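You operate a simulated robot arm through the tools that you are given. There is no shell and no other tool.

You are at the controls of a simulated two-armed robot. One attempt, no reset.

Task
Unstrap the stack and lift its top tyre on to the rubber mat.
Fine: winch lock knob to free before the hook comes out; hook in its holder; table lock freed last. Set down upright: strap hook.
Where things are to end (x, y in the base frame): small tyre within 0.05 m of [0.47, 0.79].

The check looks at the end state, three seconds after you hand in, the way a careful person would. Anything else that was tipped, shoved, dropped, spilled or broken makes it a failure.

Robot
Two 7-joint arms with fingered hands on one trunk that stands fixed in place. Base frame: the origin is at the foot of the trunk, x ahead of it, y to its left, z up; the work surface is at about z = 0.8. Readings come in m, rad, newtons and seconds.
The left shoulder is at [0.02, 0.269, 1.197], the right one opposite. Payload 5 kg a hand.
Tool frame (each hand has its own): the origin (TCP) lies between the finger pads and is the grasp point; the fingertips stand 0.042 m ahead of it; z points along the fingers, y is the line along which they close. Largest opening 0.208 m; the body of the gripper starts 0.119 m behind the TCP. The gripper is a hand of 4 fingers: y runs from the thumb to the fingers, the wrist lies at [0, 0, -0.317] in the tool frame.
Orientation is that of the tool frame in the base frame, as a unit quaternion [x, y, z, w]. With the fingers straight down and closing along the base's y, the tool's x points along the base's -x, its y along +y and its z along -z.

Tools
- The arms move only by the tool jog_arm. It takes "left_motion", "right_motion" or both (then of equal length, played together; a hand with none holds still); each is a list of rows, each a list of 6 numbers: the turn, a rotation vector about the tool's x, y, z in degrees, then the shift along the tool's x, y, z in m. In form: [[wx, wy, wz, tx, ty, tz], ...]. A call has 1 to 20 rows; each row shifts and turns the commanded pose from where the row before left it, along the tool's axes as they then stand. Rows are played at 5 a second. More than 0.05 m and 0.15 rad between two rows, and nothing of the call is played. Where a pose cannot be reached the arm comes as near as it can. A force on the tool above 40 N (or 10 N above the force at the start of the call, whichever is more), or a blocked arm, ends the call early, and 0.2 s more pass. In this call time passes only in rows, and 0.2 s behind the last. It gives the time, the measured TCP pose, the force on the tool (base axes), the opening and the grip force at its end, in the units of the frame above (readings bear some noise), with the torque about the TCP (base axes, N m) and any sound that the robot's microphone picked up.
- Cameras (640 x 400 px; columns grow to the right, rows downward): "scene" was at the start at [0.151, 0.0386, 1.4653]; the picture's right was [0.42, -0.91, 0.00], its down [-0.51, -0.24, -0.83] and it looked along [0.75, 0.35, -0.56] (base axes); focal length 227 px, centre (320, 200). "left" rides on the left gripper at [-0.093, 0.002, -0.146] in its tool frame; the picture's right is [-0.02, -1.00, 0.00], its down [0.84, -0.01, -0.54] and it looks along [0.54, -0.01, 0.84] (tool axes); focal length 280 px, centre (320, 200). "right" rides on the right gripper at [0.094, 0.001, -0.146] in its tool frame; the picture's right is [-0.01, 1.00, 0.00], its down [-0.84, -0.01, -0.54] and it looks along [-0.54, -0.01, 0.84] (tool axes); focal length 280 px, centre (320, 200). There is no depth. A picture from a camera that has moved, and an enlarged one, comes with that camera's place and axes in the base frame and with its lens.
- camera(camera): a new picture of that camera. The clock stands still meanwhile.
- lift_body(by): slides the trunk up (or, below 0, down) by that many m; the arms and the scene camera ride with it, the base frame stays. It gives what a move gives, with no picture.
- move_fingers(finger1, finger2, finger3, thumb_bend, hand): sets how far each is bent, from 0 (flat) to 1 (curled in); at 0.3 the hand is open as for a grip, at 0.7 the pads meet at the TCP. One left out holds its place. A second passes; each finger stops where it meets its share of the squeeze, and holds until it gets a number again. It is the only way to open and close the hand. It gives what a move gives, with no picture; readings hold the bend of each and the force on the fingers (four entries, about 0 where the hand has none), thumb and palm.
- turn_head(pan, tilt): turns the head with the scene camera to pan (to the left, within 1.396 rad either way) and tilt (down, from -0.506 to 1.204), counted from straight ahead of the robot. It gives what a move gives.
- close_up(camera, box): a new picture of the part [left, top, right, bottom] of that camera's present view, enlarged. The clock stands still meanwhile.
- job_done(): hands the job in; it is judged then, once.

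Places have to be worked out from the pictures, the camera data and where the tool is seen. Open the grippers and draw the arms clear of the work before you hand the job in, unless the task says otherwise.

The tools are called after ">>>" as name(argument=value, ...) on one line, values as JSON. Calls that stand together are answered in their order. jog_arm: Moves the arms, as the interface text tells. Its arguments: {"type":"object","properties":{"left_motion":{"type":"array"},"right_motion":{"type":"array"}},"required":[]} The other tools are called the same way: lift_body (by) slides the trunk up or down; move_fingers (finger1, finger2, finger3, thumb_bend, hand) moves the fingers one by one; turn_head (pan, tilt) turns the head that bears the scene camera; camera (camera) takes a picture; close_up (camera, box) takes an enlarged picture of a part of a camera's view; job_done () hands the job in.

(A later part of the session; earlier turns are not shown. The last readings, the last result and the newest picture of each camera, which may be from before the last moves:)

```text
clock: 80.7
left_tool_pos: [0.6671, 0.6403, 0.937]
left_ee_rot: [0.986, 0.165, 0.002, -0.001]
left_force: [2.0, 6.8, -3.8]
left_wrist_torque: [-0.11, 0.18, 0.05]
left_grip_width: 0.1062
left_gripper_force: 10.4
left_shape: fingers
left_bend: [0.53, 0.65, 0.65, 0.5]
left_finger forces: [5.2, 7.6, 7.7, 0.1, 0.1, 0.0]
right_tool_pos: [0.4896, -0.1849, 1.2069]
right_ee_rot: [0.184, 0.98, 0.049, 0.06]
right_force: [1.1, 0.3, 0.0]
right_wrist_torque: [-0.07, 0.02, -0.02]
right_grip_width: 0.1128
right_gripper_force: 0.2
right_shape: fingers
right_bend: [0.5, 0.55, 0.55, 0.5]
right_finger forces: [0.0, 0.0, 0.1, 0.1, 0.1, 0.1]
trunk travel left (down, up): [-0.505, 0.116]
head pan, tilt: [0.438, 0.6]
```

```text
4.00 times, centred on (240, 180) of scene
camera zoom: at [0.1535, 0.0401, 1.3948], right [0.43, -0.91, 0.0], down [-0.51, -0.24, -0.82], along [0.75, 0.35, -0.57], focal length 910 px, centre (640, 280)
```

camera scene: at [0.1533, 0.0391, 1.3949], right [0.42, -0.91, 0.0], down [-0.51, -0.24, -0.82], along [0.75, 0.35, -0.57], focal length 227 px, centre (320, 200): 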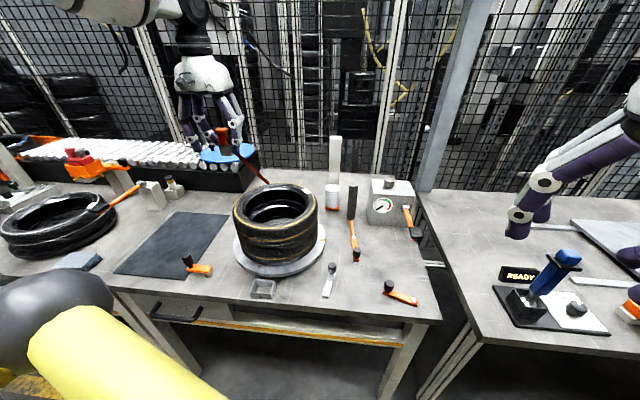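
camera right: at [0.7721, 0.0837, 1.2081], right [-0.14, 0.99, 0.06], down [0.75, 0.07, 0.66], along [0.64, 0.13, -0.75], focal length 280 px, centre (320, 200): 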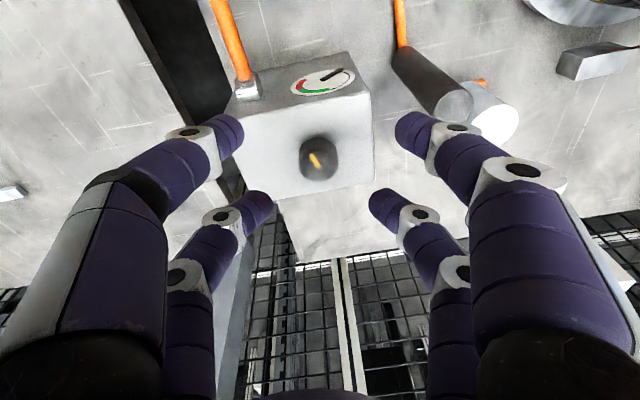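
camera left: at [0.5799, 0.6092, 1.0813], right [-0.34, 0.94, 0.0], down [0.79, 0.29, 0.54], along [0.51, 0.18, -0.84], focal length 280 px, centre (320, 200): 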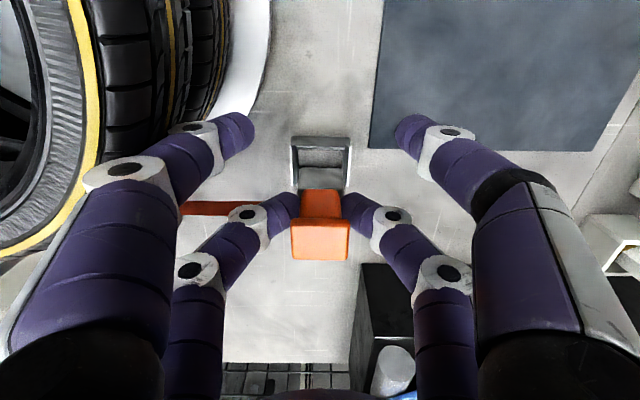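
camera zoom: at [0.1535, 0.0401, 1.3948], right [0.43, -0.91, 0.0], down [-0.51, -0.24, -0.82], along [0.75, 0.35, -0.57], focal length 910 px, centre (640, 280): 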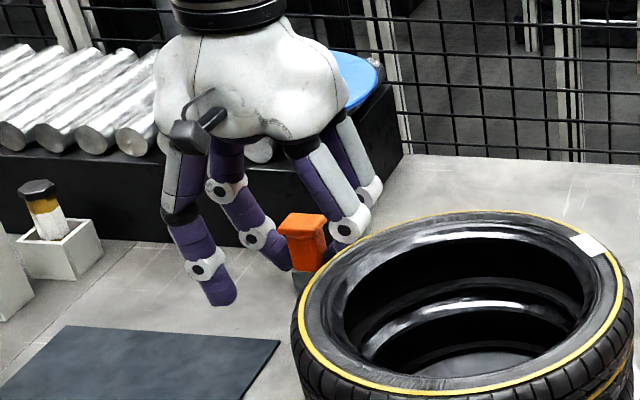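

Finger 1 (at 5 N) is grazing the tyre's side. I curl that finger inward, away from the tyre, before going lower.

>>> move_fingers(hand="left", finger1=0.67)

>>> camera(camera="left")

>>> close_up(camera="scene", box=[180, 130, 340, 280])

```text
clock: 81.7
left_tool_pos: [0.6667, 0.6387, 0.9388]
left_ee_rot: [0.987, 0.163, 0.002, 0.0]
left_force: [-0.4, 0.3, -1.9]
left_wrist_torque: [0.04, 0.05, 0.03]
left_grip_width: 0.0697
left_gripper_force: 7.4
left_shape: fingers
left_bend: [0.67, 0.65, 0.65, 0.5]
left_finger forces: [0.1, 7.6, 7.7, 0.1, 0.0, 0.0]
right_tool_pos: [0.4899, -0.1874, 1.207]
right_ee_rot: [0.184, 0.98, 0.049, 0.061]
right_force: [0.1, -0.5, -0.3]
right_wrist_torque: [0.01, 0.01, -0.01]
right_grip_width: 0.1128
right_gripper_force: 0.0
right_shape: fingers
right_bend: [0.5, 0.55, 0.55, 0.5]
right_finger forces: [0.0, 0.0, 0.0, 0.1, 0.1, 0.0]
trunk travel left (down, up): [-0.505, 0.116]
head pan, tilt: [0.438, 0.6]
```

```text
taken
camera left: at [0.58, 0.607, 1.0831], right [-0.34, 0.94, 0.0], down [0.79, 0.28, 0.54], along [0.51, 0.18, -0.84], focal length 280 px, centre (320, 200)
```

left: 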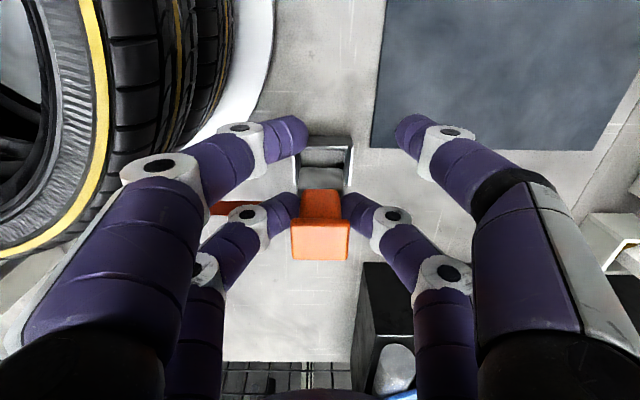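

```text
2.67 times, centred on (260, 205) of scene
camera zoom: at [0.1527, 0.0384, 1.3951], right [0.42, -0.91, 0.0], down [-0.51, -0.24, -0.83], along [0.75, 0.35, -0.56], focal length 606 px, centre (480, 187)
```

zoom: 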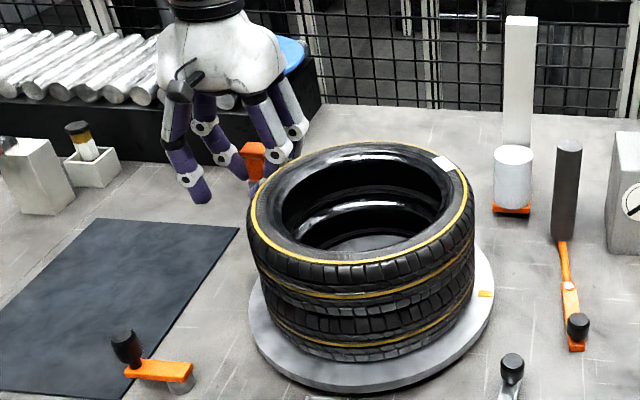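

Finger 1 is now clear and the hook lines up with the tray centre within a few mm. I lower slowly by 4 cm into the tray.

>>> jog_arm(left_motion=[[0, 0, 0, 0, 0, 0.01], [0, 0, 0, 0, 0, 0.01], [0, 0, 0, 0, 0, 0.01], [0, 0, 0, 0, 0, 0.01]])

>>> camera(camera="left")

>>> close_up(camera="left", box=[260, 110, 380, 270])

```text
clock: 82.7
left_tool_pos: [0.6666, 0.6388, 0.8977]
left_ee_rot: [0.987, 0.164, 0.001, 0.0]
left_force: [0.7, 0.5, -2.1]
left_wrist_torque: [-0.06, 0.06, 0.03]
left_grip_width: 0.0694
left_gripper_force: 7.5
left_shape: fingers
left_bend: [0.67, 0.65, 0.65, 0.5]
left_finger forces: [0.0, 7.6, 7.6, 0.0, 0.1, 0.0]
right_tool_pos: [0.4903, -0.1878, 1.2058]
right_ee_rot: [0.184, 0.98, 0.05, 0.06]
right_force: [0.6, -0.1, -0.6]
right_wrist_torque: [-0.01, 0.02, 0.01]
right_grip_width: 0.1128
right_gripper_force: 0.1
right_shape: fingers
right_bend: [0.5, 0.55, 0.55, 0.5]
right_finger forces: [0.0, 0.0, 0.0, 0.0, 0.1, 0.0]
trunk travel left (down, up): [-0.505, 0.116]
head pan, tilt: [0.438, 0.6]
```

```text
taken
camera left: at [0.5798, 0.6071, 1.0432], right [-0.34, 0.94, 0.0], down [0.79, 0.28, 0.54], along [0.51, 0.18, -0.84], focal length 280 px, centre (320, 200)
```

left: 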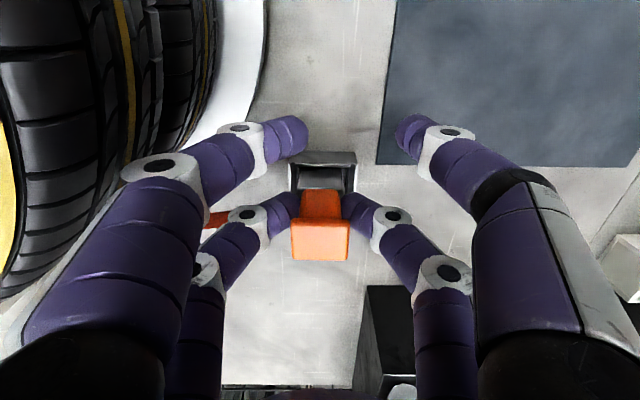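

```text
2.50 times, centred on (320, 190) of left
camera zoom: at [0.5798, 0.6071, 1.0432], right [-0.34, 0.94, 0.0], down [0.79, 0.28, 0.54], along [0.51, 0.18, -0.84], focal length 701 px, centre (320, 225)
```

zoom: 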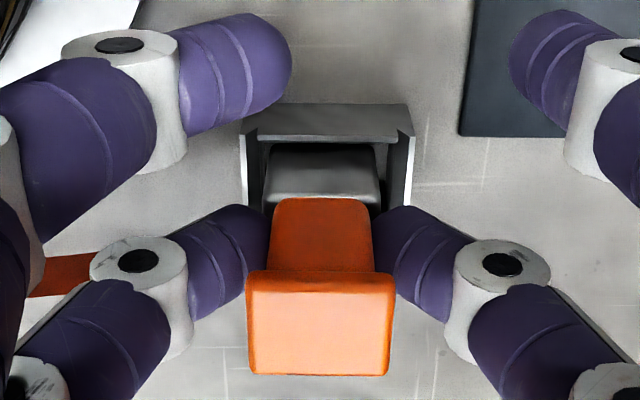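

The block is entering the tray with clearance on all sides. I lower the rest in small steps, watching for contact.

>>> jog_arm(left_motion=[[0, 0, 0, 0, 0, 0.004], [0, 0, 0, 0, 0, 0.004], [0, 0, 0, 0, 0, 0.004]])

>>> close_up(camera="left", box=[260, 110, 380, 270])

```text
clock: 83.5
left_tool_pos: [0.6689, 0.6378, 0.8873]
left_ee_rot: [0.986, 0.165, 0.002, -0.001]
left_force: [-0.5, 0.7, -2.5]
left_wrist_torque: [-0.01, 0.06, 0.04]
left_grip_width: 0.0695
left_gripper_force: 7.0
left_shape: fingers
left_bend: [0.67, 0.65, 0.65, 0.5]
left_finger forces: [0.1, 7.6, 7.8, 0.1, 0.0, 0.0]
right_tool_pos: [0.4886, -0.1874, 1.2068]
right_ee_rot: [0.184, 0.98, 0.05, 0.061]
right_force: [0.2, 0.2, 0.0]
right_wrist_torque: [0.01, 0.02, 0.0]
right_grip_width: 0.1127
right_gripper_force: 0.0
right_shape: fingers
right_bend: [0.5, 0.55, 0.55, 0.5]
right_finger forces: [0.0, 0.1, 0.0, 0.0, 0.0, 0.0]
trunk travel left (down, up): [-0.505, 0.116]
head pan, tilt: [0.438, 0.6]
```

```text
2.50 times, centred on (320, 190) of left
camera zoom: at [0.5803, 0.6064, 1.0314], right [-0.34, 0.94, 0.0], down [0.79, 0.28, 0.54], along [0.51, 0.18, -0.84], focal length 701 px, centre (320, 225)
```

zoom: 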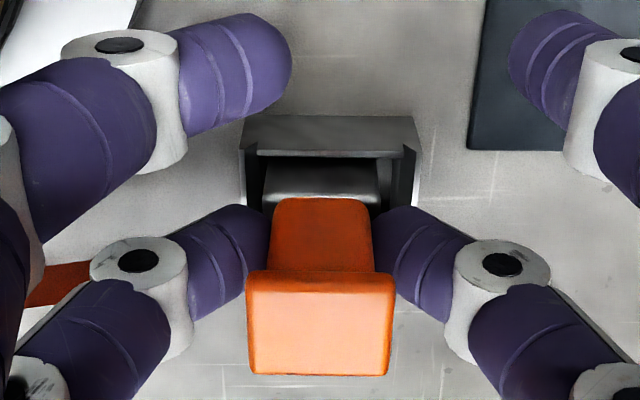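

Not yet seated (force is only the weight). I go down another few mm.

>>> jog_arm(left_motion=[[0, 0, 0, 0, 0, 0.003], [0, 0, 0, 0, 0, 0.002]])

>>> close_up(camera="left", box=[260, 110, 380, 270])

```text
clock: 84.1
left_tool_pos: [0.6684, 0.6368, 0.8825]
left_ee_rot: [0.986, 0.165, 0.003, 0.0]
left_force: [0.9, 0.7, 1.3]
left_wrist_torque: [0.06, -0.04, 0.03]
left_grip_width: 0.0697
left_gripper_force: 8.0
left_shape: fingers
left_bend: [0.67, 0.65, 0.65, 0.5]
left_finger forces: [0.1, 7.9, 8.7, 0.1, 0.1, 0.1]
right_tool_pos: [0.4888, -0.1873, 1.2079]
right_ee_rot: [0.185, 0.98, 0.049, 0.061]
right_force: [-0.1, 0.7, 0.7]
right_wrist_torque: [0.03, -0.02, 0.02]
right_grip_width: 0.1126
right_gripper_force: 0.0
right_shape: fingers
right_bend: [0.5, 0.55, 0.55, 0.5]
right_finger forces: [0.1, 0.1, 0.0, 0.0, 0.1, 0.0]
trunk travel left (down, up): [-0.505, 0.116]
head pan, tilt: [0.438, 0.6]
```

```text
2.50 times, centred on (320, 190) of left
camera zoom: at [0.5803, 0.6063, 1.0273], right [-0.34, 0.94, 0.0], down [0.79, 0.28, 0.54], along [0.51, 0.18, -0.84], focal length 701 px, centre (320, 225)
```

zoom: 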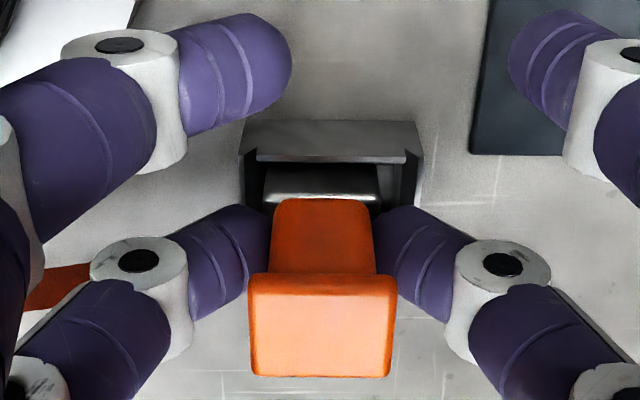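

The force flipped to light contact at the same height as at pick-up: the hook is seated. I release fingers 2 and 3 gently.

>>> move_fingers(hand="left", finger2=0.62, finger3=0.62)

>>> move_fingers(hand="left", finger2=0.56, finger3=0.56)

>>> close_up(camera="left", box=[260, 110, 380, 270])

```text
clock: 85.1
left_tool_pos: [0.6677, 0.6372, 0.8819]
left_ee_rot: [0.986, 0.164, 0.002, 0.0]
left_force: [-0.9, -0.4, -0.3]
left_wrist_torque: [0.01, 0.02, -0.02]
left_grip_width: 0.0694
left_gripper_force: 0.0
left_shape: fingers
left_bend: [0.67, 0.62, 0.62, 0.5]
left_finger forces: [0.0, 0.1, 0.0, 0.1, 0.0, 0.1]
right_tool_pos: [0.4897, -0.1867, 1.2075]
right_ee_rot: [0.185, 0.98, 0.049, 0.061]
right_force: [-0.6, 0.4, -0.3]
right_wrist_torque: [-0.02, 0.02, -0.05]
right_grip_width: 0.113
right_gripper_force: 0.0
right_shape: fingers
right_bend: [0.5, 0.55, 0.55, 0.5]
right_finger forces: [0.1, 0.0, 0.0, 0.1, 0.0, 0.0]
trunk travel left (down, up): [-0.505, 0.116]
head pan, tilt: [0.438, 0.6]
```

```text
clock: 86.1
left_tool_pos: [0.6685, 0.6386, 0.8818]
left_ee_rot: [0.986, 0.164, 0.001, 0.0]
left_force: [-0.4, 0.1, -0.9]
left_wrist_torque: [0.0, -0.03, 0.01]
left_grip_width: 0.0699
left_gripper_force: 0.0
left_shape: fingers
left_bend: [0.67, 0.56, 0.56, 0.5]
left_finger forces: [0.0, 0.0, 0.1, 0.0, 0.0, 0.1]
right_tool_pos: [0.4904, -0.1874, 1.2066]
right_ee_rot: [0.184, 0.98, 0.05, 0.061]
right_force: [-0.7, 0.2, -0.6]
right_wrist_torque: [-0.02, 0.03, 0.0]
right_grip_width: 0.1128
right_gripper_force: 0.1
right_shape: fingers
right_bend: [0.5, 0.55, 0.55, 0.5]
right_finger forces: [0.1, 0.0, 0.0, 0.0, 0.0, 0.0]
trunk travel left (down, up): [-0.505, 0.116]
head pan, tilt: [0.438, 0.6]
```

```text
2.50 times, centred on (320, 190) of left
camera zoom: at [0.5803, 0.6063, 1.0269], right [-0.34, 0.94, 0.0], down [0.79, 0.28, 0.54], along [0.51, 0.18, -0.84], focal length 701 px, centre (320, 225)
```

zoom: 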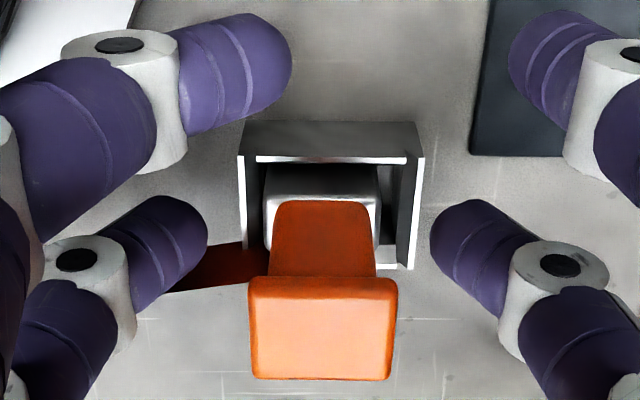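

The hook stands upright in its holder. I raise the left hand straight up out of the way.

>>> jog_arm(left_motion=[[0, 0, 0, 0, 0, -0.02], [0, 0, 0, 0, 0, -0.03], [0, 0, 0, 0, 0, -0.035], [0, 0, 0, 0, 0, -0.035], [0, 0, 0, 0, 0, -0.035], [0, 0, 0, 0, 0, -0.035], [0, 0, 0, 0, 0, -0.035], [0, 0, 0, 0, 0, -0.035]])

>>> camera(camera="left")

>>> camera(camera="scene")

>>> close_up(camera="scene", box=[200, 150, 350, 300])

```text
clock: 87.9
left_tool_pos: [0.6679, 0.6387, 1.1422]
left_ee_rot: [0.986, 0.164, 0.002, -0.001]
left_force: [-0.6, -0.6, 0.4]
left_wrist_torque: [0.07, -0.08, 0.02]
left_grip_width: 0.0695
left_gripper_force: 0.0
left_shape: fingers
left_bend: [0.67, 0.56, 0.56, 0.5]
left_finger forces: [0.0, 0.0, 0.1, 0.1, 0.0, 0.0]
right_tool_pos: [0.489, -0.188, 1.2061]
right_ee_rot: [0.184, 0.98, 0.05, 0.062]
right_force: [-0.4, 0.1, -0.1]
right_wrist_torque: [0.01, -0.06, -0.03]
right_grip_width: 0.1129
right_gripper_force: 0.0
right_shape: fingers
right_bend: [0.5, 0.55, 0.55, 0.5]
right_finger forces: [0.0, 0.0, 0.0, 0.0, 0.1, 0.1]
trunk travel left (down, up): [-0.505, 0.116]
head pan, tilt: [0.438, 0.6]
```

```text
taken
camera left: at [0.58, 0.6063, 1.2872], right [-0.34, 0.94, 0.0], down [0.79, 0.28, 0.54], along [0.51, 0.18, -0.84], focal length 280 px, centre (320, 200)
```

left: 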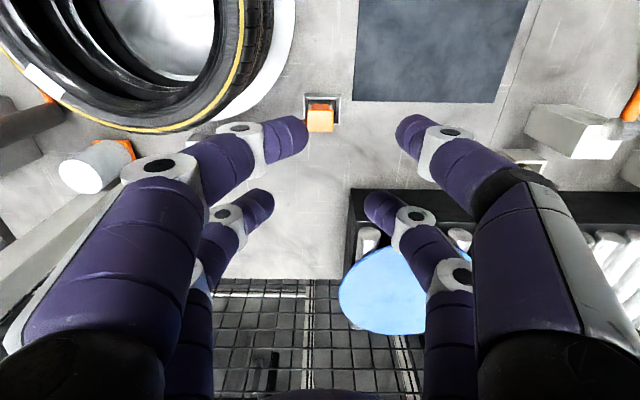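

```text
taken
camera scene: at [0.1522, 0.0382, 1.3952], right [0.42, -0.91, 0.0], down [-0.51, -0.24, -0.83], along [0.75, 0.35, -0.56], focal length 227 px, centre (320, 200)
```

scene: 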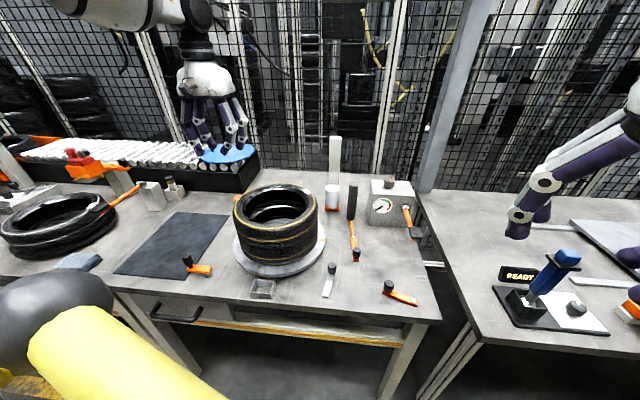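

```text
2.67 times, centred on (275, 225) of scene
camera zoom: at [0.1522, 0.0382, 1.3952], right [0.42, -0.91, 0.0], down [-0.51, -0.24, -0.83], along [0.75, 0.35, -0.56], focal length 606 px, centre (440, 133)
```

zoom: 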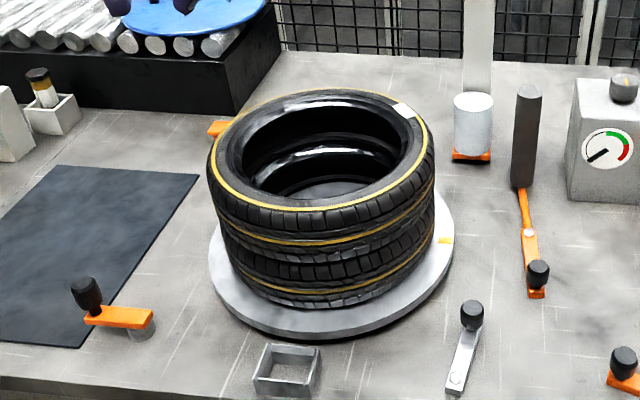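

The strap is off, the hook sits in its holder. Now I position the left hand above the stack to measure the top tyre: centre, hole size and profile.

>>> jog_arm(left_motion=[[0, 0, 0, -0.0236, 0.034, -0.013], [0, 0, 0, -0.0236, 0.034, -0.013], [0, 0, 0, -0.0236, 0.034, -0.013], [0, 0, 0, -0.0236, 0.034, -0.013], [0, 0, 0, -0.0236, 0.034, -0.013], [0, 0, 0, -0.0236, 0.034, -0.013]])

>>> move_fingers(hand="left", finger1=0.3, finger2=0.3, finger3=0.3, thumb_bend=0.3)

>>> camera(camera="left")

>>> camera(camera="scene")

```text
clock: 89.3
left_tool_pos: [0.5982, 0.4001, 1.2191]
left_ee_rot: [0.986, 0.164, 0.001, -0.001]
left_force: [-0.3, 0.3, 0.2]
left_wrist_torque: [0.07, 0.03, -0.01]
left_grip_width: 0.0696
left_gripper_force: 0.0
left_shape: fingers
left_bend: [0.67, 0.56, 0.56, 0.5]
left_finger forces: [0.0, 0.0, 0.0, 0.0, 0.0, 0.0]
right_tool_pos: [0.489, -0.189, 1.2069]
right_ee_rot: [0.184, 0.98, 0.051, 0.061]
right_force: [0.2, -0.4, -0.2]
right_wrist_torque: [0.08, 0.01, -0.01]
right_grip_width: 0.1128
right_gripper_force: 0.0
right_shape: fingers
right_bend: [0.5, 0.55, 0.55, 0.5]
right_finger forces: [0.0, 0.0, 0.0, 0.0, 0.0, 0.1]
trunk travel left (down, up): [-0.505, 0.116]
head pan, tilt: [0.438, 0.6]
```

```text
clock: 90.3
left_tool_pos: [0.5969, 0.4013, 1.2204]
left_ee_rot: [0.986, 0.165, 0.002, 0.0]
left_force: [-0.4, 0.2, 0.9]
left_wrist_torque: [0.02, -0.01, 0.01]
left_grip_width: 0.2182
left_gripper_force: 0.0
left_shape: fingers
left_bend: [0.3, 0.3, 0.3, 0.3]
left_finger forces: [0.1, 0.0, 0.0, 0.0, 0.1, 0.1]
right_tool_pos: [0.4894, -0.1875, 1.2078]
right_ee_rot: [0.184, 0.98, 0.049, 0.061]
right_force: [0.5, 0.7, -0.1]
right_wrist_torque: [0.0, 0.0, -0.01]
right_grip_width: 0.1131
right_gripper_force: 0.1
right_shape: fingers
right_bend: [0.5, 0.55, 0.55, 0.5]
right_finger forces: [0.1, 0.0, 0.0, 0.1, 0.0, 0.0]
trunk travel left (down, up): [-0.505, 0.116]
head pan, tilt: [0.438, 0.6]
```

```text
taken
camera left: at [0.5103, 0.3694, 1.3643], right [-0.34, 0.94, 0.0], down [0.79, 0.28, 0.54], along [0.51, 0.18, -0.84], focal length 280 px, centre (320, 200)
```

left: 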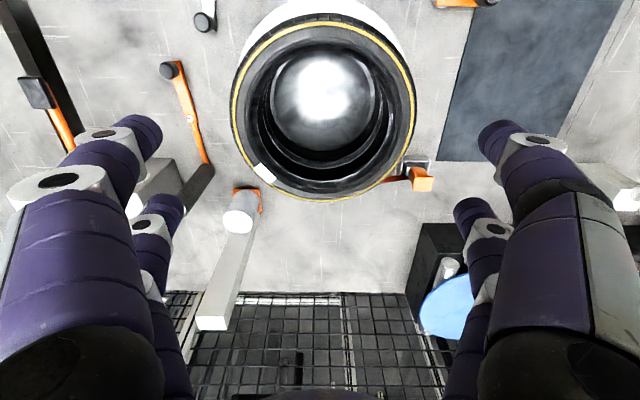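

```text
taken
camera scene: at [0.1527, 0.0388, 1.3951], right [0.42, -0.91, 0.0], down [-0.51, -0.24, -0.83], along [0.75, 0.35, -0.56], focal length 227 px, centre (320, 200)
```

scene: 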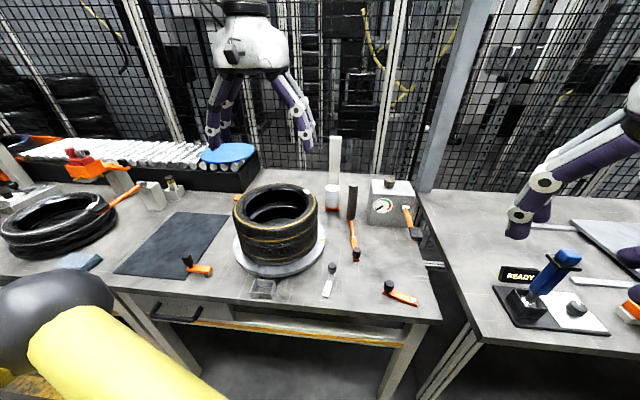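

Good overhead view. I zoom in on the tyre to measure its hole and rim.

>>> close_up(camera="left", box=[210, 0, 440, 210])

>>> close_up(camera="scene", box=[220, 170, 340, 290])

>>> close_up(camera="left", box=[360, 130, 460, 210])

```text
1.90 times, centred on (325, 105) of left
camera zoom: at [0.5103, 0.3694, 1.3643], right [-0.34, 0.94, 0.0], down [0.79, 0.28, 0.54], along [0.51, 0.18, -0.84], focal length 534 px, centre (310, 381)
```

zoom: 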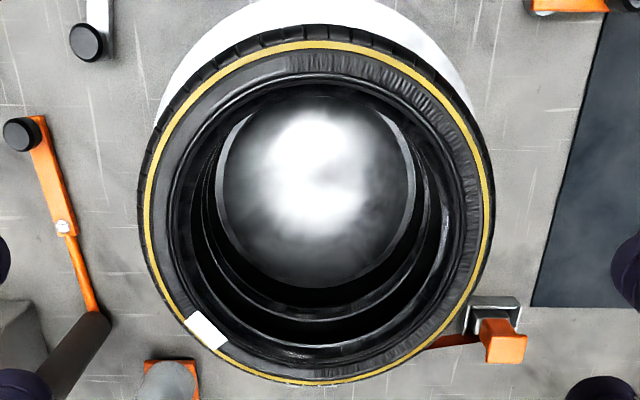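

```text
3.33 times, centred on (280, 230) of scene
camera zoom: at [0.1527, 0.0388, 1.3951], right [0.42, -0.91, 0.0], down [-0.51, -0.24, -0.83], along [0.75, 0.35, -0.56], focal length 758 px, centre (453, 100)
```

zoom: 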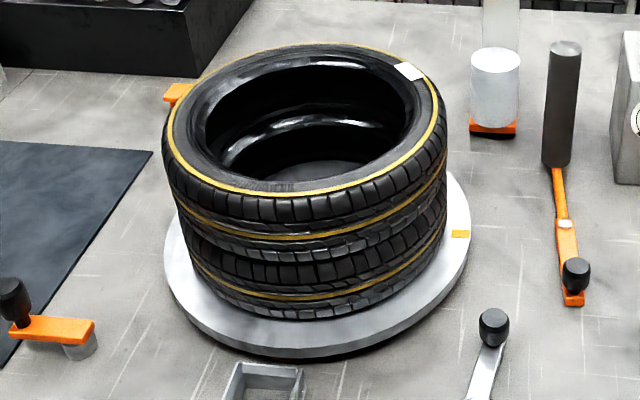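

```text
5.00 times, centred on (410, 170) of left
camera zoom: at [0.5103, 0.3694, 1.3643], right [-0.34, 0.94, 0.0], down [0.79, 0.28, 0.54], along [0.51, 0.18, -0.84], focal length 1402 px, centre (-130, 350)
```

zoom: 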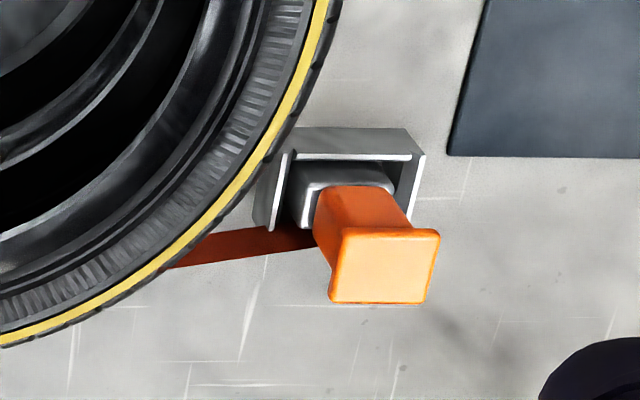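

The top tyre is centred at about (0.600, 0.406), top ≈ 0.99, outer radius ≈ 0.122, hole radius ≈ 0.089. My plan: put the four fingers down the hole and spread them outward to lift the tyre level by its inner bead. I narrow the hand and come down just above the tyre to check the fit.

>>> move_fingers(hand="left", finger1=0.5, finger2=0.5, finger3=0.5, thumb_bend=0.5)

>>> jog_arm(left_motion=[[0, 0, 0, 0.0025, -0.002, 0.03], [0, 0, 0, 0.0025, -0.002, 0.03], [0, 0, 0, 0, 0, 0.035], [0, 0, 0, 0, 0, 0.035], [0, 0, 0, 0, 0, 0.03]])

>>> camera(camera="left")

>>> close_up(camera="scene", box=[200, 80, 350, 280])

```text
clock: 91.3
left_tool_pos: [0.5984, 0.4005, 1.2191]
left_ee_rot: [0.986, 0.164, 0.002, 0.0]
left_force: [-0.2, -0.3, -0.9]
left_wrist_torque: [-0.02, -0.04, 0.0]
left_grip_width: 0.1134
left_gripper_force: 0.2
left_shape: fingers
left_bend: [0.5, 0.5, 0.5, 0.5]
left_finger forces: [0.1, 0.1, 0.0, 0.0, 0.0, 0.0]
right_tool_pos: [0.4884, -0.1866, 1.2067]
right_ee_rot: [0.185, 0.98, 0.048, 0.061]
right_force: [-0.2, -0.6, -0.3]
right_wrist_torque: [0.01, 0.0, -0.02]
right_grip_width: 0.113
right_gripper_force: 0.1
right_shape: fingers
right_bend: [0.5, 0.55, 0.55, 0.5]
right_finger forces: [0.0, 0.1, 0.1, 0.0, 0.0, 0.1]
trunk travel left (down, up): [-0.505, 0.116]
head pan, tilt: [0.438, 0.6]
```

```text
clock: 92.5
left_tool_pos: [0.6051, 0.4059, 1.061]
left_ee_rot: [0.986, 0.164, 0.001, -0.001]
left_force: [1.8, -0.5, 0.0]
left_wrist_torque: [-0.04, 0.1, 0.02]
left_grip_width: 0.1133
left_gripper_force: 0.0
left_shape: fingers
left_bend: [0.5, 0.5, 0.5, 0.5]
left_finger forces: [0.0, 0.1, 0.0, 0.1, 0.0, 0.1]
right_tool_pos: [0.4906, -0.1879, 1.2056]
right_ee_rot: [0.185, 0.98, 0.049, 0.061]
right_force: [0.1, 0.0, 0.5]
right_wrist_torque: [-0.04, 0.03, 0.01]
right_grip_width: 0.1128
right_gripper_force: 0.1
right_shape: fingers
right_bend: [0.5, 0.55, 0.55, 0.5]
right_finger forces: [0.1, 0.0, 0.1, 0.0, 0.1, 0.0]
trunk travel left (down, up): [-0.505, 0.116]
head pan, tilt: [0.438, 0.6]
```

```text
taken
camera left: at [0.5174, 0.3741, 1.2049], right [-0.34, 0.94, 0.0], down [0.79, 0.28, 0.54], along [0.51, 0.18, -0.84], focal length 280 px, centre (320, 200)
```

left: 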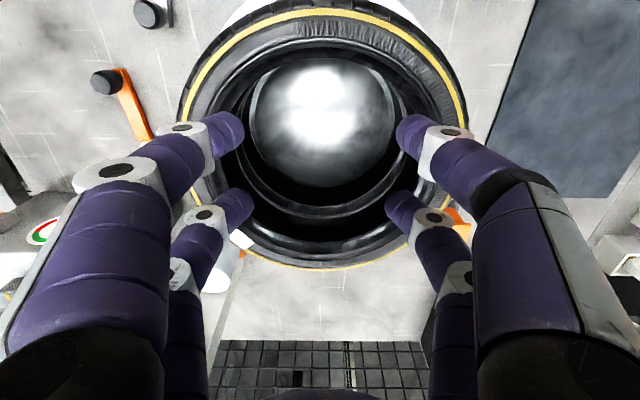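

```text
2.00 times, centred on (275, 180) of scene
camera zoom: at [0.1533, 0.0388, 1.3949], right [0.42, -0.91, 0.0], down [-0.51, -0.24, -0.82], along [0.75, 0.35, -0.57], focal length 455 px, centre (410, 240)
```

zoom: 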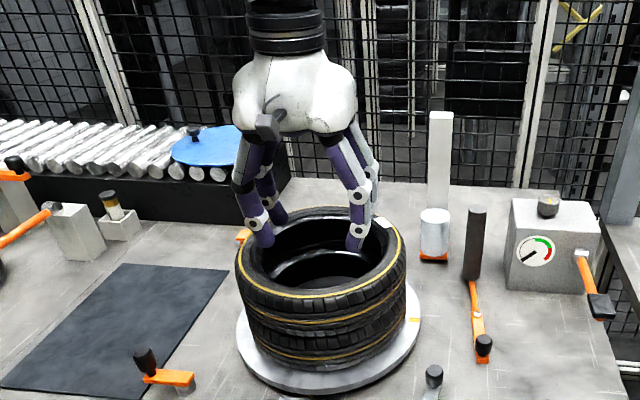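

From near/far edges the tyre centre is really about (0.623, 0.410). I re-centre (2 cm forward), narrow the fingers to 0.6 and come down a bit to verify centring in the hole.

>>> move_fingers(hand="left", finger1=0.6, finger2=0.6, finger3=0.6, thumb_bend=0.6)

>>> jog_arm(left_motion=[[0, 0, 0, 0.0095, 0.0005, 0], [0, 0, 0, 0.0095, 0.0005, 0]])

>>> camera(camera="left")

>>> close_up(camera="scene", box=[220, 110, 340, 280])

```text
clock: 93.5
left_tool_pos: [0.6053, 0.4064, 1.061]
left_ee_rot: [0.986, 0.164, 0.002, 0.0]
left_force: [0.3, 0.3, -0.1]
left_wrist_torque: [-0.03, -0.03, 0.0]
left_grip_width: 0.0607
left_gripper_force: 0.2
left_shape: fingers
left_bend: [0.6, 0.6, 0.6, 0.6]
left_finger forces: [0.1, 0.0, 0.0, 0.1, 0.0, 0.0]
right_tool_pos: [0.4892, -0.1876, 1.2071]
right_ee_rot: [0.185, 0.98, 0.05, 0.06]
right_force: [-0.5, -0.2, 0.0]
right_wrist_torque: [-0.01, 0.02, 0.01]
right_grip_width: 0.1127
right_gripper_force: 0.1
right_shape: fingers
right_bend: [0.5, 0.55, 0.55, 0.5]
right_finger forces: [0.1, 0.0, 0.0, 0.0, 0.0, 0.0]
trunk travel left (down, up): [-0.505, 0.116]
head pan, tilt: [0.438, 0.6]
```

```text
clock: 94.1
left_tool_pos: [0.6212, 0.409, 1.0599]
left_ee_rot: [0.986, 0.164, 0.002, 0.0]
left_force: [-0.3, -0.3, -0.9]
left_wrist_torque: [0.03, -0.02, -0.02]
left_grip_width: 0.0609
left_gripper_force: 0.1
left_shape: fingers
left_bend: [0.6, 0.6, 0.6, 0.6]
left_finger forces: [0.1, 0.0, 0.0, 0.0, 0.0, 0.0]
right_tool_pos: [0.4892, -0.1875, 1.2065]
right_ee_rot: [0.185, 0.98, 0.05, 0.061]
right_force: [-0.7, -0.4, 0.3]
right_wrist_torque: [0.0, 0.05, -0.03]
right_grip_width: 0.1128
right_gripper_force: 0.0
right_shape: fingers
right_bend: [0.5, 0.55, 0.55, 0.5]
right_finger forces: [0.0, 0.0, 0.1, 0.0, 0.1, 0.0]
trunk travel left (down, up): [-0.505, 0.116]
head pan, tilt: [0.438, 0.6]
```

```text
taken
camera left: at [0.5335, 0.3779, 1.2043], right [-0.34, 0.94, 0.0], down [0.79, 0.28, 0.54], along [0.51, 0.18, -0.84], focal length 280 px, centre (320, 200)
```

left: 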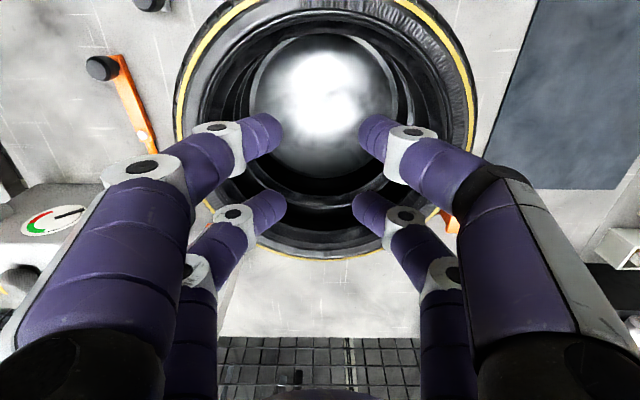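

```text
2.35 times, centred on (280, 195) of scene
camera zoom: at [0.1527, 0.0386, 1.395], right [0.42, -0.91, 0.0], down [-0.51, -0.24, -0.83], along [0.75, 0.35, -0.56], focal length 535 px, centre (414, 212)
```

zoom: 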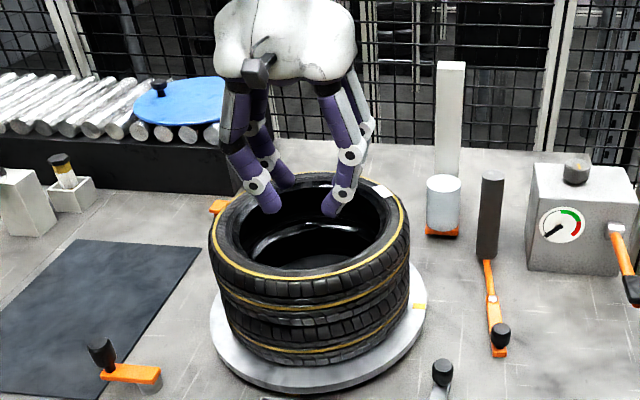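

The hand is now centred over the hole. I lower into it in steps, watching for contact.

>>> jog_arm(left_motion=[[0, 0, 0, 0, 0, 0.02], [0, 0, 0, 0, 0, 0.02], [0, 0, 0, 0, 0, 0.02], [0, 0, 0, 0, 0, 0.015], [0, 0, 0, 0, 0, 0.013]])

>>> camera(camera="left")

>>> close_up(camera="scene", box=[220, 110, 340, 280])

```text
clock: 95.3
left_tool_pos: [0.6227, 0.4099, 0.97]
left_ee_rot: [0.986, 0.165, 0.002, 0.0]
left_force: [0.4, 0.0, 0.0]
left_wrist_torque: [-0.08, 0.01, 0.01]
left_grip_width: 0.0608
left_gripper_force: 0.0
left_shape: fingers
left_bend: [0.6, 0.6, 0.6, 0.6]
left_finger forces: [0.0, 0.1, 0.1, 0.1, 0.0, 0.1]
right_tool_pos: [0.4895, -0.186, 1.2082]
right_ee_rot: [0.185, 0.98, 0.049, 0.061]
right_force: [0.2, 0.2, -0.6]
right_wrist_torque: [-0.02, 0.04, 0.03]
right_grip_width: 0.113
right_gripper_force: 0.1
right_shape: fingers
right_bend: [0.5, 0.55, 0.55, 0.5]
right_finger forces: [0.0, 0.0, 0.0, 0.0, 0.0, 0.1]
trunk travel left (down, up): [-0.505, 0.116]
head pan, tilt: [0.438, 0.6]
```

```text
taken
camera left: at [0.5356, 0.3783, 1.1154], right [-0.34, 0.94, 0.0], down [0.79, 0.28, 0.54], along [0.51, 0.18, -0.84], focal length 280 px, centre (320, 200)
```

left: 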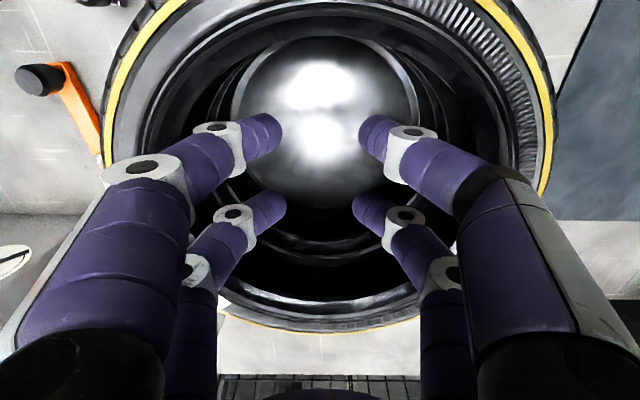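

```text
2.35 times, centred on (280, 195) of scene
camera zoom: at [0.1531, 0.0388, 1.3949], right [0.42, -0.91, 0.0], down [-0.51, -0.24, -0.82], along [0.75, 0.35, -0.57], focal length 535 px, centre (414, 212)
```

zoom: 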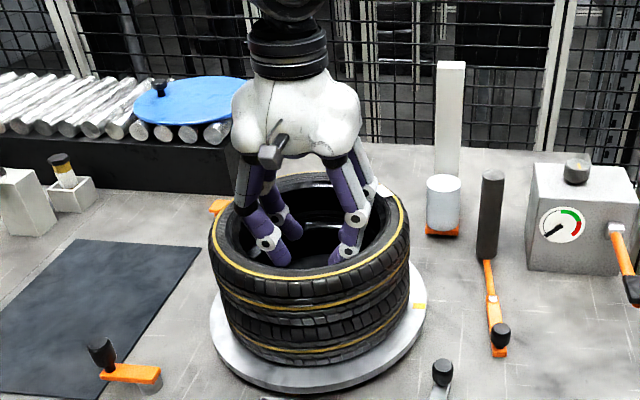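

No contact; the fingertips are inside the top tyre's hole. I raise 8 mm so that the tips stay within the top tyre only, then spread the fingers in stages.

>>> jog_arm(left_motion=[[0, 0, 0, 0, 0, -0.008]])

>>> move_fingers(hand="left", finger1=0.45, finger2=0.45, finger3=0.45, thumb_bend=0.45)

>>> move_fingers(hand="left", finger1=0.4, finger2=0.4, finger3=0.4, thumb_bend=0.4)

>>> camera(camera="left")

```text
clock: 95.7
left_tool_pos: [0.6225, 0.4093, 0.9795]
left_ee_rot: [0.986, 0.164, 0.001, 0.0]
left_force: [0.2, 0.3, 0.3]
left_wrist_torque: [-0.01, 0.0, 0.02]
left_grip_width: 0.0608
left_gripper_force: 0.1
left_shape: fingers
left_bend: [0.6, 0.6, 0.6, 0.6]
left_finger forces: [0.0, 0.0, 0.0, 0.0, 0.1, 0.0]
right_tool_pos: [0.489, -0.1877, 1.2073]
right_ee_rot: [0.185, 0.98, 0.05, 0.062]
right_force: [-1.2, 0.2, -0.7]
right_wrist_torque: [0.0, 0.0, -0.01]
right_grip_width: 0.1127
right_gripper_force: 0.0
right_shape: fingers
right_bend: [0.5, 0.55, 0.55, 0.5]
right_finger forces: [0.0, 0.1, 0.0, 0.0, 0.0, 0.0]
trunk travel left (down, up): [-0.505, 0.116]
head pan, tilt: [0.438, 0.6]
```

```text
clock: 96.7
left_tool_pos: [0.6221, 0.409, 0.9799]
left_ee_rot: [0.986, 0.166, 0.003, 0.0]
left_force: [-1.6, 15.0, 12.4]
left_wrist_torque: [-0.14, 0.05, 0.24]
left_grip_width: 0.1156
left_gripper_force: 14.4
left_shape: fingers
left_bend: [0.53, 0.49, 0.45, 0.46]
left_finger forces: [12.9, 9.8, 0.1, 0.0, 6.7, 0.0]
right_tool_pos: [0.4897, -0.1866, 1.2075]
right_ee_rot: [0.185, 0.98, 0.05, 0.061]
right_force: [0.9, -0.5, 0.2]
right_wrist_torque: [-0.01, 0.01, -0.03]
right_grip_width: 0.1131
right_gripper_force: 0.0
right_shape: fingers
right_bend: [0.5, 0.55, 0.55, 0.5]
right_finger forces: [0.0, 0.1, 0.1, 0.0, 0.0, 0.0]
trunk travel left (down, up): [-0.505, 0.116]
head pan, tilt: [0.438, 0.6]
```

```text
clock: 97.7
left_tool_pos: [0.6229, 0.4079, 0.9801]
left_ee_rot: [0.986, 0.164, 0.003, 0.0]
left_force: [6.7, 0.0, 18.3]
left_wrist_torque: [-1.82, -0.45, -0.13]
left_grip_width: 0.1169
left_gripper_force: 28.1
left_shape: fingers
left_bend: [0.56, 0.51, 0.43, 0.43]
left_finger forces: [17.4, 13.6, 6.4, 0.1, 18.4, 0.0]
right_tool_pos: [0.489, -0.1872, 1.2072]
right_ee_rot: [0.184, 0.98, 0.051, 0.062]
right_force: [0.0, 0.0, -0.1]
right_wrist_torque: [-0.03, 0.02, 0.0]
right_grip_width: 0.1129
right_gripper_force: 0.1
right_shape: fingers
right_bend: [0.5, 0.55, 0.55, 0.5]
right_finger forces: [0.0, 0.0, 0.0, 0.0, 0.0, 0.1]
trunk travel left (down, up): [-0.505, 0.116]
head pan, tilt: [0.438, 0.6]
```

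```text
taken
camera left: at [0.5353, 0.377, 1.125], right [-0.34, 0.94, 0.0], down [0.79, 0.28, 0.54], along [0.51, 0.18, -0.84], focal length 280 px, centre (320, 200)
```

left: 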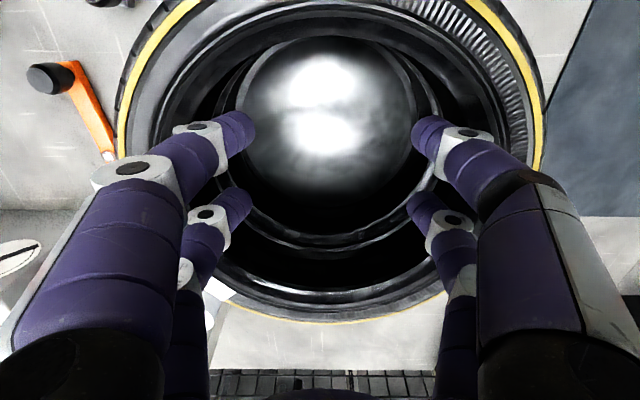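

The spread fingers meet the wall unevenly: the hand is off-centre by roughly 1 cm (needs +x, −y of tool), and contact is too near the rim's top edge. I close the fingers again, recentre, and go 2.5 cm deeper so the straight finger segments press on the bead.

>>> move_fingers(hand="left", finger1=0.62, finger2=0.62, finger3=0.62, thumb_bend=0.62)

>>> camera(camera="left")

>>> close_up(camera="scene", box=[220, 150, 340, 290])

```text
clock: 98.7
left_tool_pos: [0.6228, 0.4096, 0.9787]
left_ee_rot: [0.986, 0.165, 0.002, 0.0]
left_force: [0.1, 0.1, -0.1]
left_wrist_torque: [-0.03, 0.02, 0.0]
left_grip_width: 0.0502
left_gripper_force: 0.0
left_shape: fingers
left_bend: [0.62, 0.62, 0.62, 0.62]
left_finger forces: [0.1, 0.0, 0.0, 0.0, 0.1, 0.0]
right_tool_pos: [0.4891, -0.1869, 1.2079]
right_ee_rot: [0.185, 0.98, 0.049, 0.061]
right_force: [0.2, 0.4, 0.1]
right_wrist_torque: [-0.01, 0.04, 0.0]
right_grip_width: 0.1128
right_gripper_force: 0.0
right_shape: fingers
right_bend: [0.5, 0.55, 0.55, 0.5]
right_finger forces: [0.1, 0.1, 0.1, 0.0, 0.0, 0.1]
trunk travel left (down, up): [-0.505, 0.116]
head pan, tilt: [0.438, 0.6]
```

```text
taken
camera left: at [0.5352, 0.3779, 1.1238], right [-0.34, 0.94, 0.0], down [0.79, 0.28, 0.54], along [0.51, 0.18, -0.84], focal length 280 px, centre (320, 200)
```

left: 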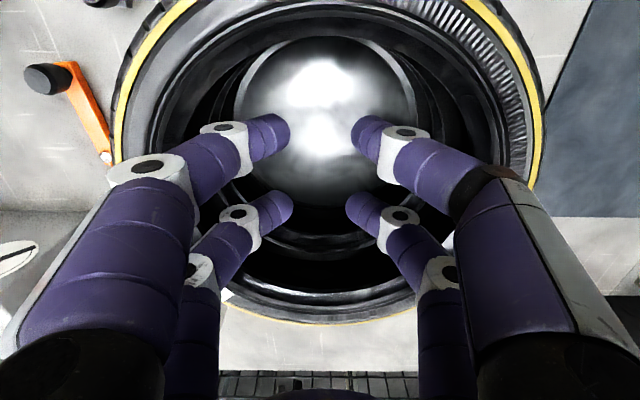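

```text
2.86 times, centred on (280, 220) of scene
camera zoom: at [0.1529, 0.0387, 1.395], right [0.42, -0.91, 0.0], down [-0.51, -0.24, -0.82], along [0.75, 0.35, -0.57], focal length 650 px, centre (434, 143)
```

zoom: 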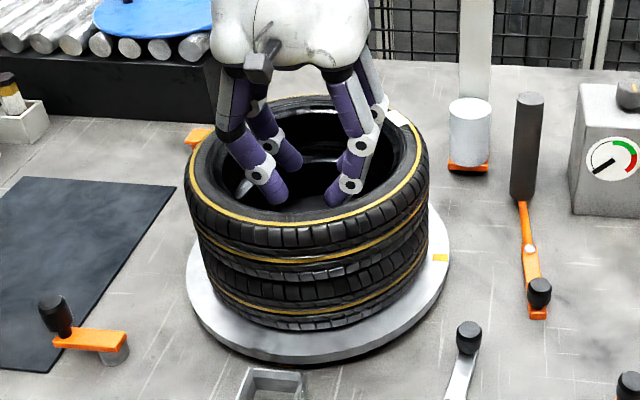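

The tyre has not moved. From contact and picture evidence the tyre centre is ≈ (0.630, 0.415) with its top near z = 0.98. I shift accordingly, go down to TCP z ≈ 0.947, and spread again in stages.

>>> jog_arm(left_motion=[[0, 0, 0, 0.009, -0.006, 0.011], [0, 0, 0, 0, 0, 0.011], [0, 0, 0, 0, 0, 0.011]])

>>> move_fingers(hand="left", finger1=0.5, finger2=0.5, finger3=0.5, thumb_bend=0.5)

>>> move_fingers(hand="left", finger1=0.47, finger2=0.47, finger3=0.47, thumb_bend=0.47)

```text
clock: 99.5
left_tool_pos: [0.6284, 0.4185, 0.9458]
left_ee_rot: [0.986, 0.165, 0.002, 0.0]
left_force: [-0.4, 1.0, -0.4]
left_wrist_torque: [-0.02, 0.0, -0.01]
left_grip_width: 0.0505
left_gripper_force: 0.0
left_shape: fingers
left_bend: [0.62, 0.62, 0.62, 0.62]
left_finger forces: [0.0, 0.1, 0.0, 0.0, 0.0, 0.2]
right_tool_pos: [0.4899, -0.187, 1.2058]
right_ee_rot: [0.185, 0.98, 0.05, 0.061]
right_force: [0.8, -1.2, 0.2]
right_wrist_torque: [-0.02, 0.03, 0.02]
right_grip_width: 0.113
right_gripper_force: 0.1
right_shape: fingers
right_bend: [0.5, 0.55, 0.55, 0.5]
right_finger forces: [0.1, 0.1, 0.0, 0.1, 0.0, 0.0]
trunk travel left (down, up): [-0.505, 0.116]
head pan, tilt: [0.438, 0.6]
```

```text
clock: 100.5
left_tool_pos: [0.6288, 0.4173, 0.9478]
left_ee_rot: [0.986, 0.164, 0.002, 0.0]
left_force: [-2.2, -6.9, 1.3]
left_wrist_torque: [0.07, -0.11, 0.04]
left_grip_width: 0.1106
left_gripper_force: 5.4
left_shape: fingers
left_bend: [0.5, 0.51, 0.51, 0.5]
left_finger forces: [0.1, 2.5, 4.1, 0.1, 3.9, 0.0]
right_tool_pos: [0.4893, -0.188, 1.2075]
right_ee_rot: [0.185, 0.98, 0.05, 0.061]
right_force: [0.3, 0.3, 0.5]
right_wrist_torque: [0.0, 0.01, 0.0]
right_grip_width: 0.1129
right_gripper_force: 0.0
right_shape: fingers
right_bend: [0.5, 0.55, 0.55, 0.5]
right_finger forces: [0.0, 0.0, 0.0, 0.1, 0.0, 0.1]
trunk travel left (down, up): [-0.505, 0.116]
head pan, tilt: [0.438, 0.6]
```

```text
clock: 101.5
left_tool_pos: [0.6282, 0.4196, 0.9471]
left_ee_rot: [0.986, 0.165, 0.002, 0.0]
left_force: [-0.2, -7.5, 0.5]
left_wrist_torque: [-0.98, -0.6, -0.14]
left_grip_width: 0.1167
left_gripper_force: 20.2
left_shape: fingers
left_bend: [0.48, 0.51, 0.5, 0.49]
left_finger forces: [4.3, 14.1, 8.3, 0.1, 14.2, 0.0]
right_tool_pos: [0.4894, -0.1873, 1.2064]
right_ee_rot: [0.185, 0.98, 0.05, 0.061]
right_force: [0.6, -0.4, -0.2]
right_wrist_torque: [-0.01, -0.01, -0.03]
right_grip_width: 0.1128
right_gripper_force: 0.0
right_shape: fingers
right_bend: [0.5, 0.55, 0.55, 0.5]
right_finger forces: [0.0, 0.0, 0.1, 0.0, 0.1, 0.0]
trunk travel left (down, up): [-0.505, 0.116]
head pan, tilt: [0.438, 0.6]
```

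Contact is now even, with no upward wedging. I increase the outward spread and then try a gentle 1.5 cm test lift.

>>> move_fingers(hand="left", finger1=0.4, finger2=0.4, finger3=0.4, thumb_bend=0.4)

>>> jog_arm(left_motion=[[0, 0, 0, 0, 0, -0.005], [0, 0, 0, 0, 0, -0.005], [0, 0, 0, 0, 0, -0.005]])

>>> camera(camera="left")

>>> close_up(camera="scene", box=[220, 150, 340, 290])

```text
clock: 102.5
left_tool_pos: [0.6297, 0.4179, 0.9475]
left_ee_rot: [0.986, 0.164, 0.003, 0.0]
left_force: [5.8, -12.1, 4.3]
left_wrist_torque: [-2.27, -0.93, 0.04]
left_grip_width: 0.1207
left_gripper_force: 39.2
left_shape: fingers
left_bend: [0.5, 0.53, 0.51, 0.43]
left_finger forces: [16.2, 17.6, 11.4, 0.1, 33.2, 0.0]
right_tool_pos: [0.489, -0.188, 1.2065]
right_ee_rot: [0.185, 0.979, 0.05, 0.062]
right_force: [0.2, -0.2, -0.1]
right_wrist_torque: [-0.01, 0.02, -0.01]
right_grip_width: 0.1129
right_gripper_force: 0.1
right_shape: fingers
right_bend: [0.5, 0.55, 0.55, 0.5]
right_finger forces: [0.0, 0.0, 0.0, 0.0, 0.0, 0.0]
trunk travel left (down, up): [-0.505, 0.116]
head pan, tilt: [0.438, 0.6]
```

```text
clock: 103.3
left_tool_pos: [0.6278, 0.4191, 0.9609]
left_ee_rot: [0.986, 0.164, 0.001, -0.001]
left_force: [-0.3, -0.2, -10.9]
left_wrist_torque: [-0.04, -0.02, -0.02]
left_grip_width: 0.1221
left_gripper_force: 27.8
left_shape: fingers
left_bend: [0.56, 0.59, 0.45, 0.42]
left_finger forces: [14.8, 12.9, 10.4, 0.0, 16.7, 0.0]
right_tool_pos: [0.4901, -0.1862, 1.2081]
right_ee_rot: [0.184, 0.98, 0.05, 0.061]
right_force: [0.3, 0.3, -0.3]
right_wrist_torque: [-0.04, 0.02, -0.01]
right_grip_width: 0.1128
right_gripper_force: 0.1
right_shape: fingers
right_bend: [0.5, 0.55, 0.55, 0.5]
right_finger forces: [0.1, 0.0, 0.0, 0.0, 0.0, 0.0]
trunk travel left (down, up): [-0.505, 0.116]
head pan, tilt: [0.438, 0.6]
```

```text
taken
camera left: at [0.5411, 0.3868, 1.1053], right [-0.34, 0.94, 0.0], down [0.79, 0.28, 0.54], along [0.51, 0.18, -0.84], focal length 280 px, centre (320, 200)
```

left: 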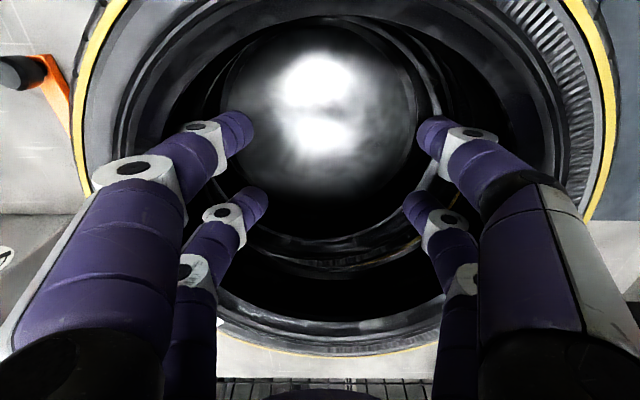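

```text
2.86 times, centred on (280, 220) of scene
camera zoom: at [0.1531, 0.039, 1.395], right [0.42, -0.91, 0.0], down [-0.51, -0.24, -0.82], along [0.75, 0.35, -0.57], focal length 650 px, centre (434, 143)
```

zoom: 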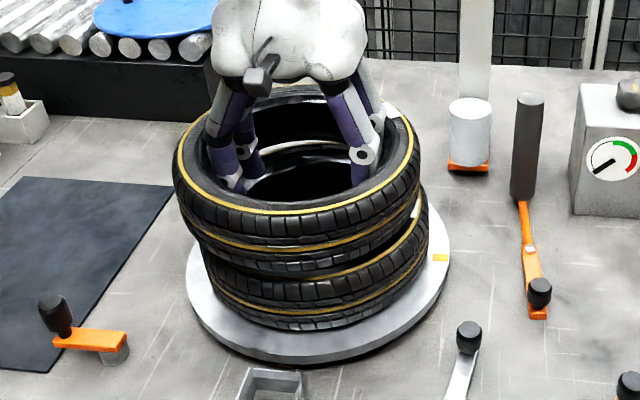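

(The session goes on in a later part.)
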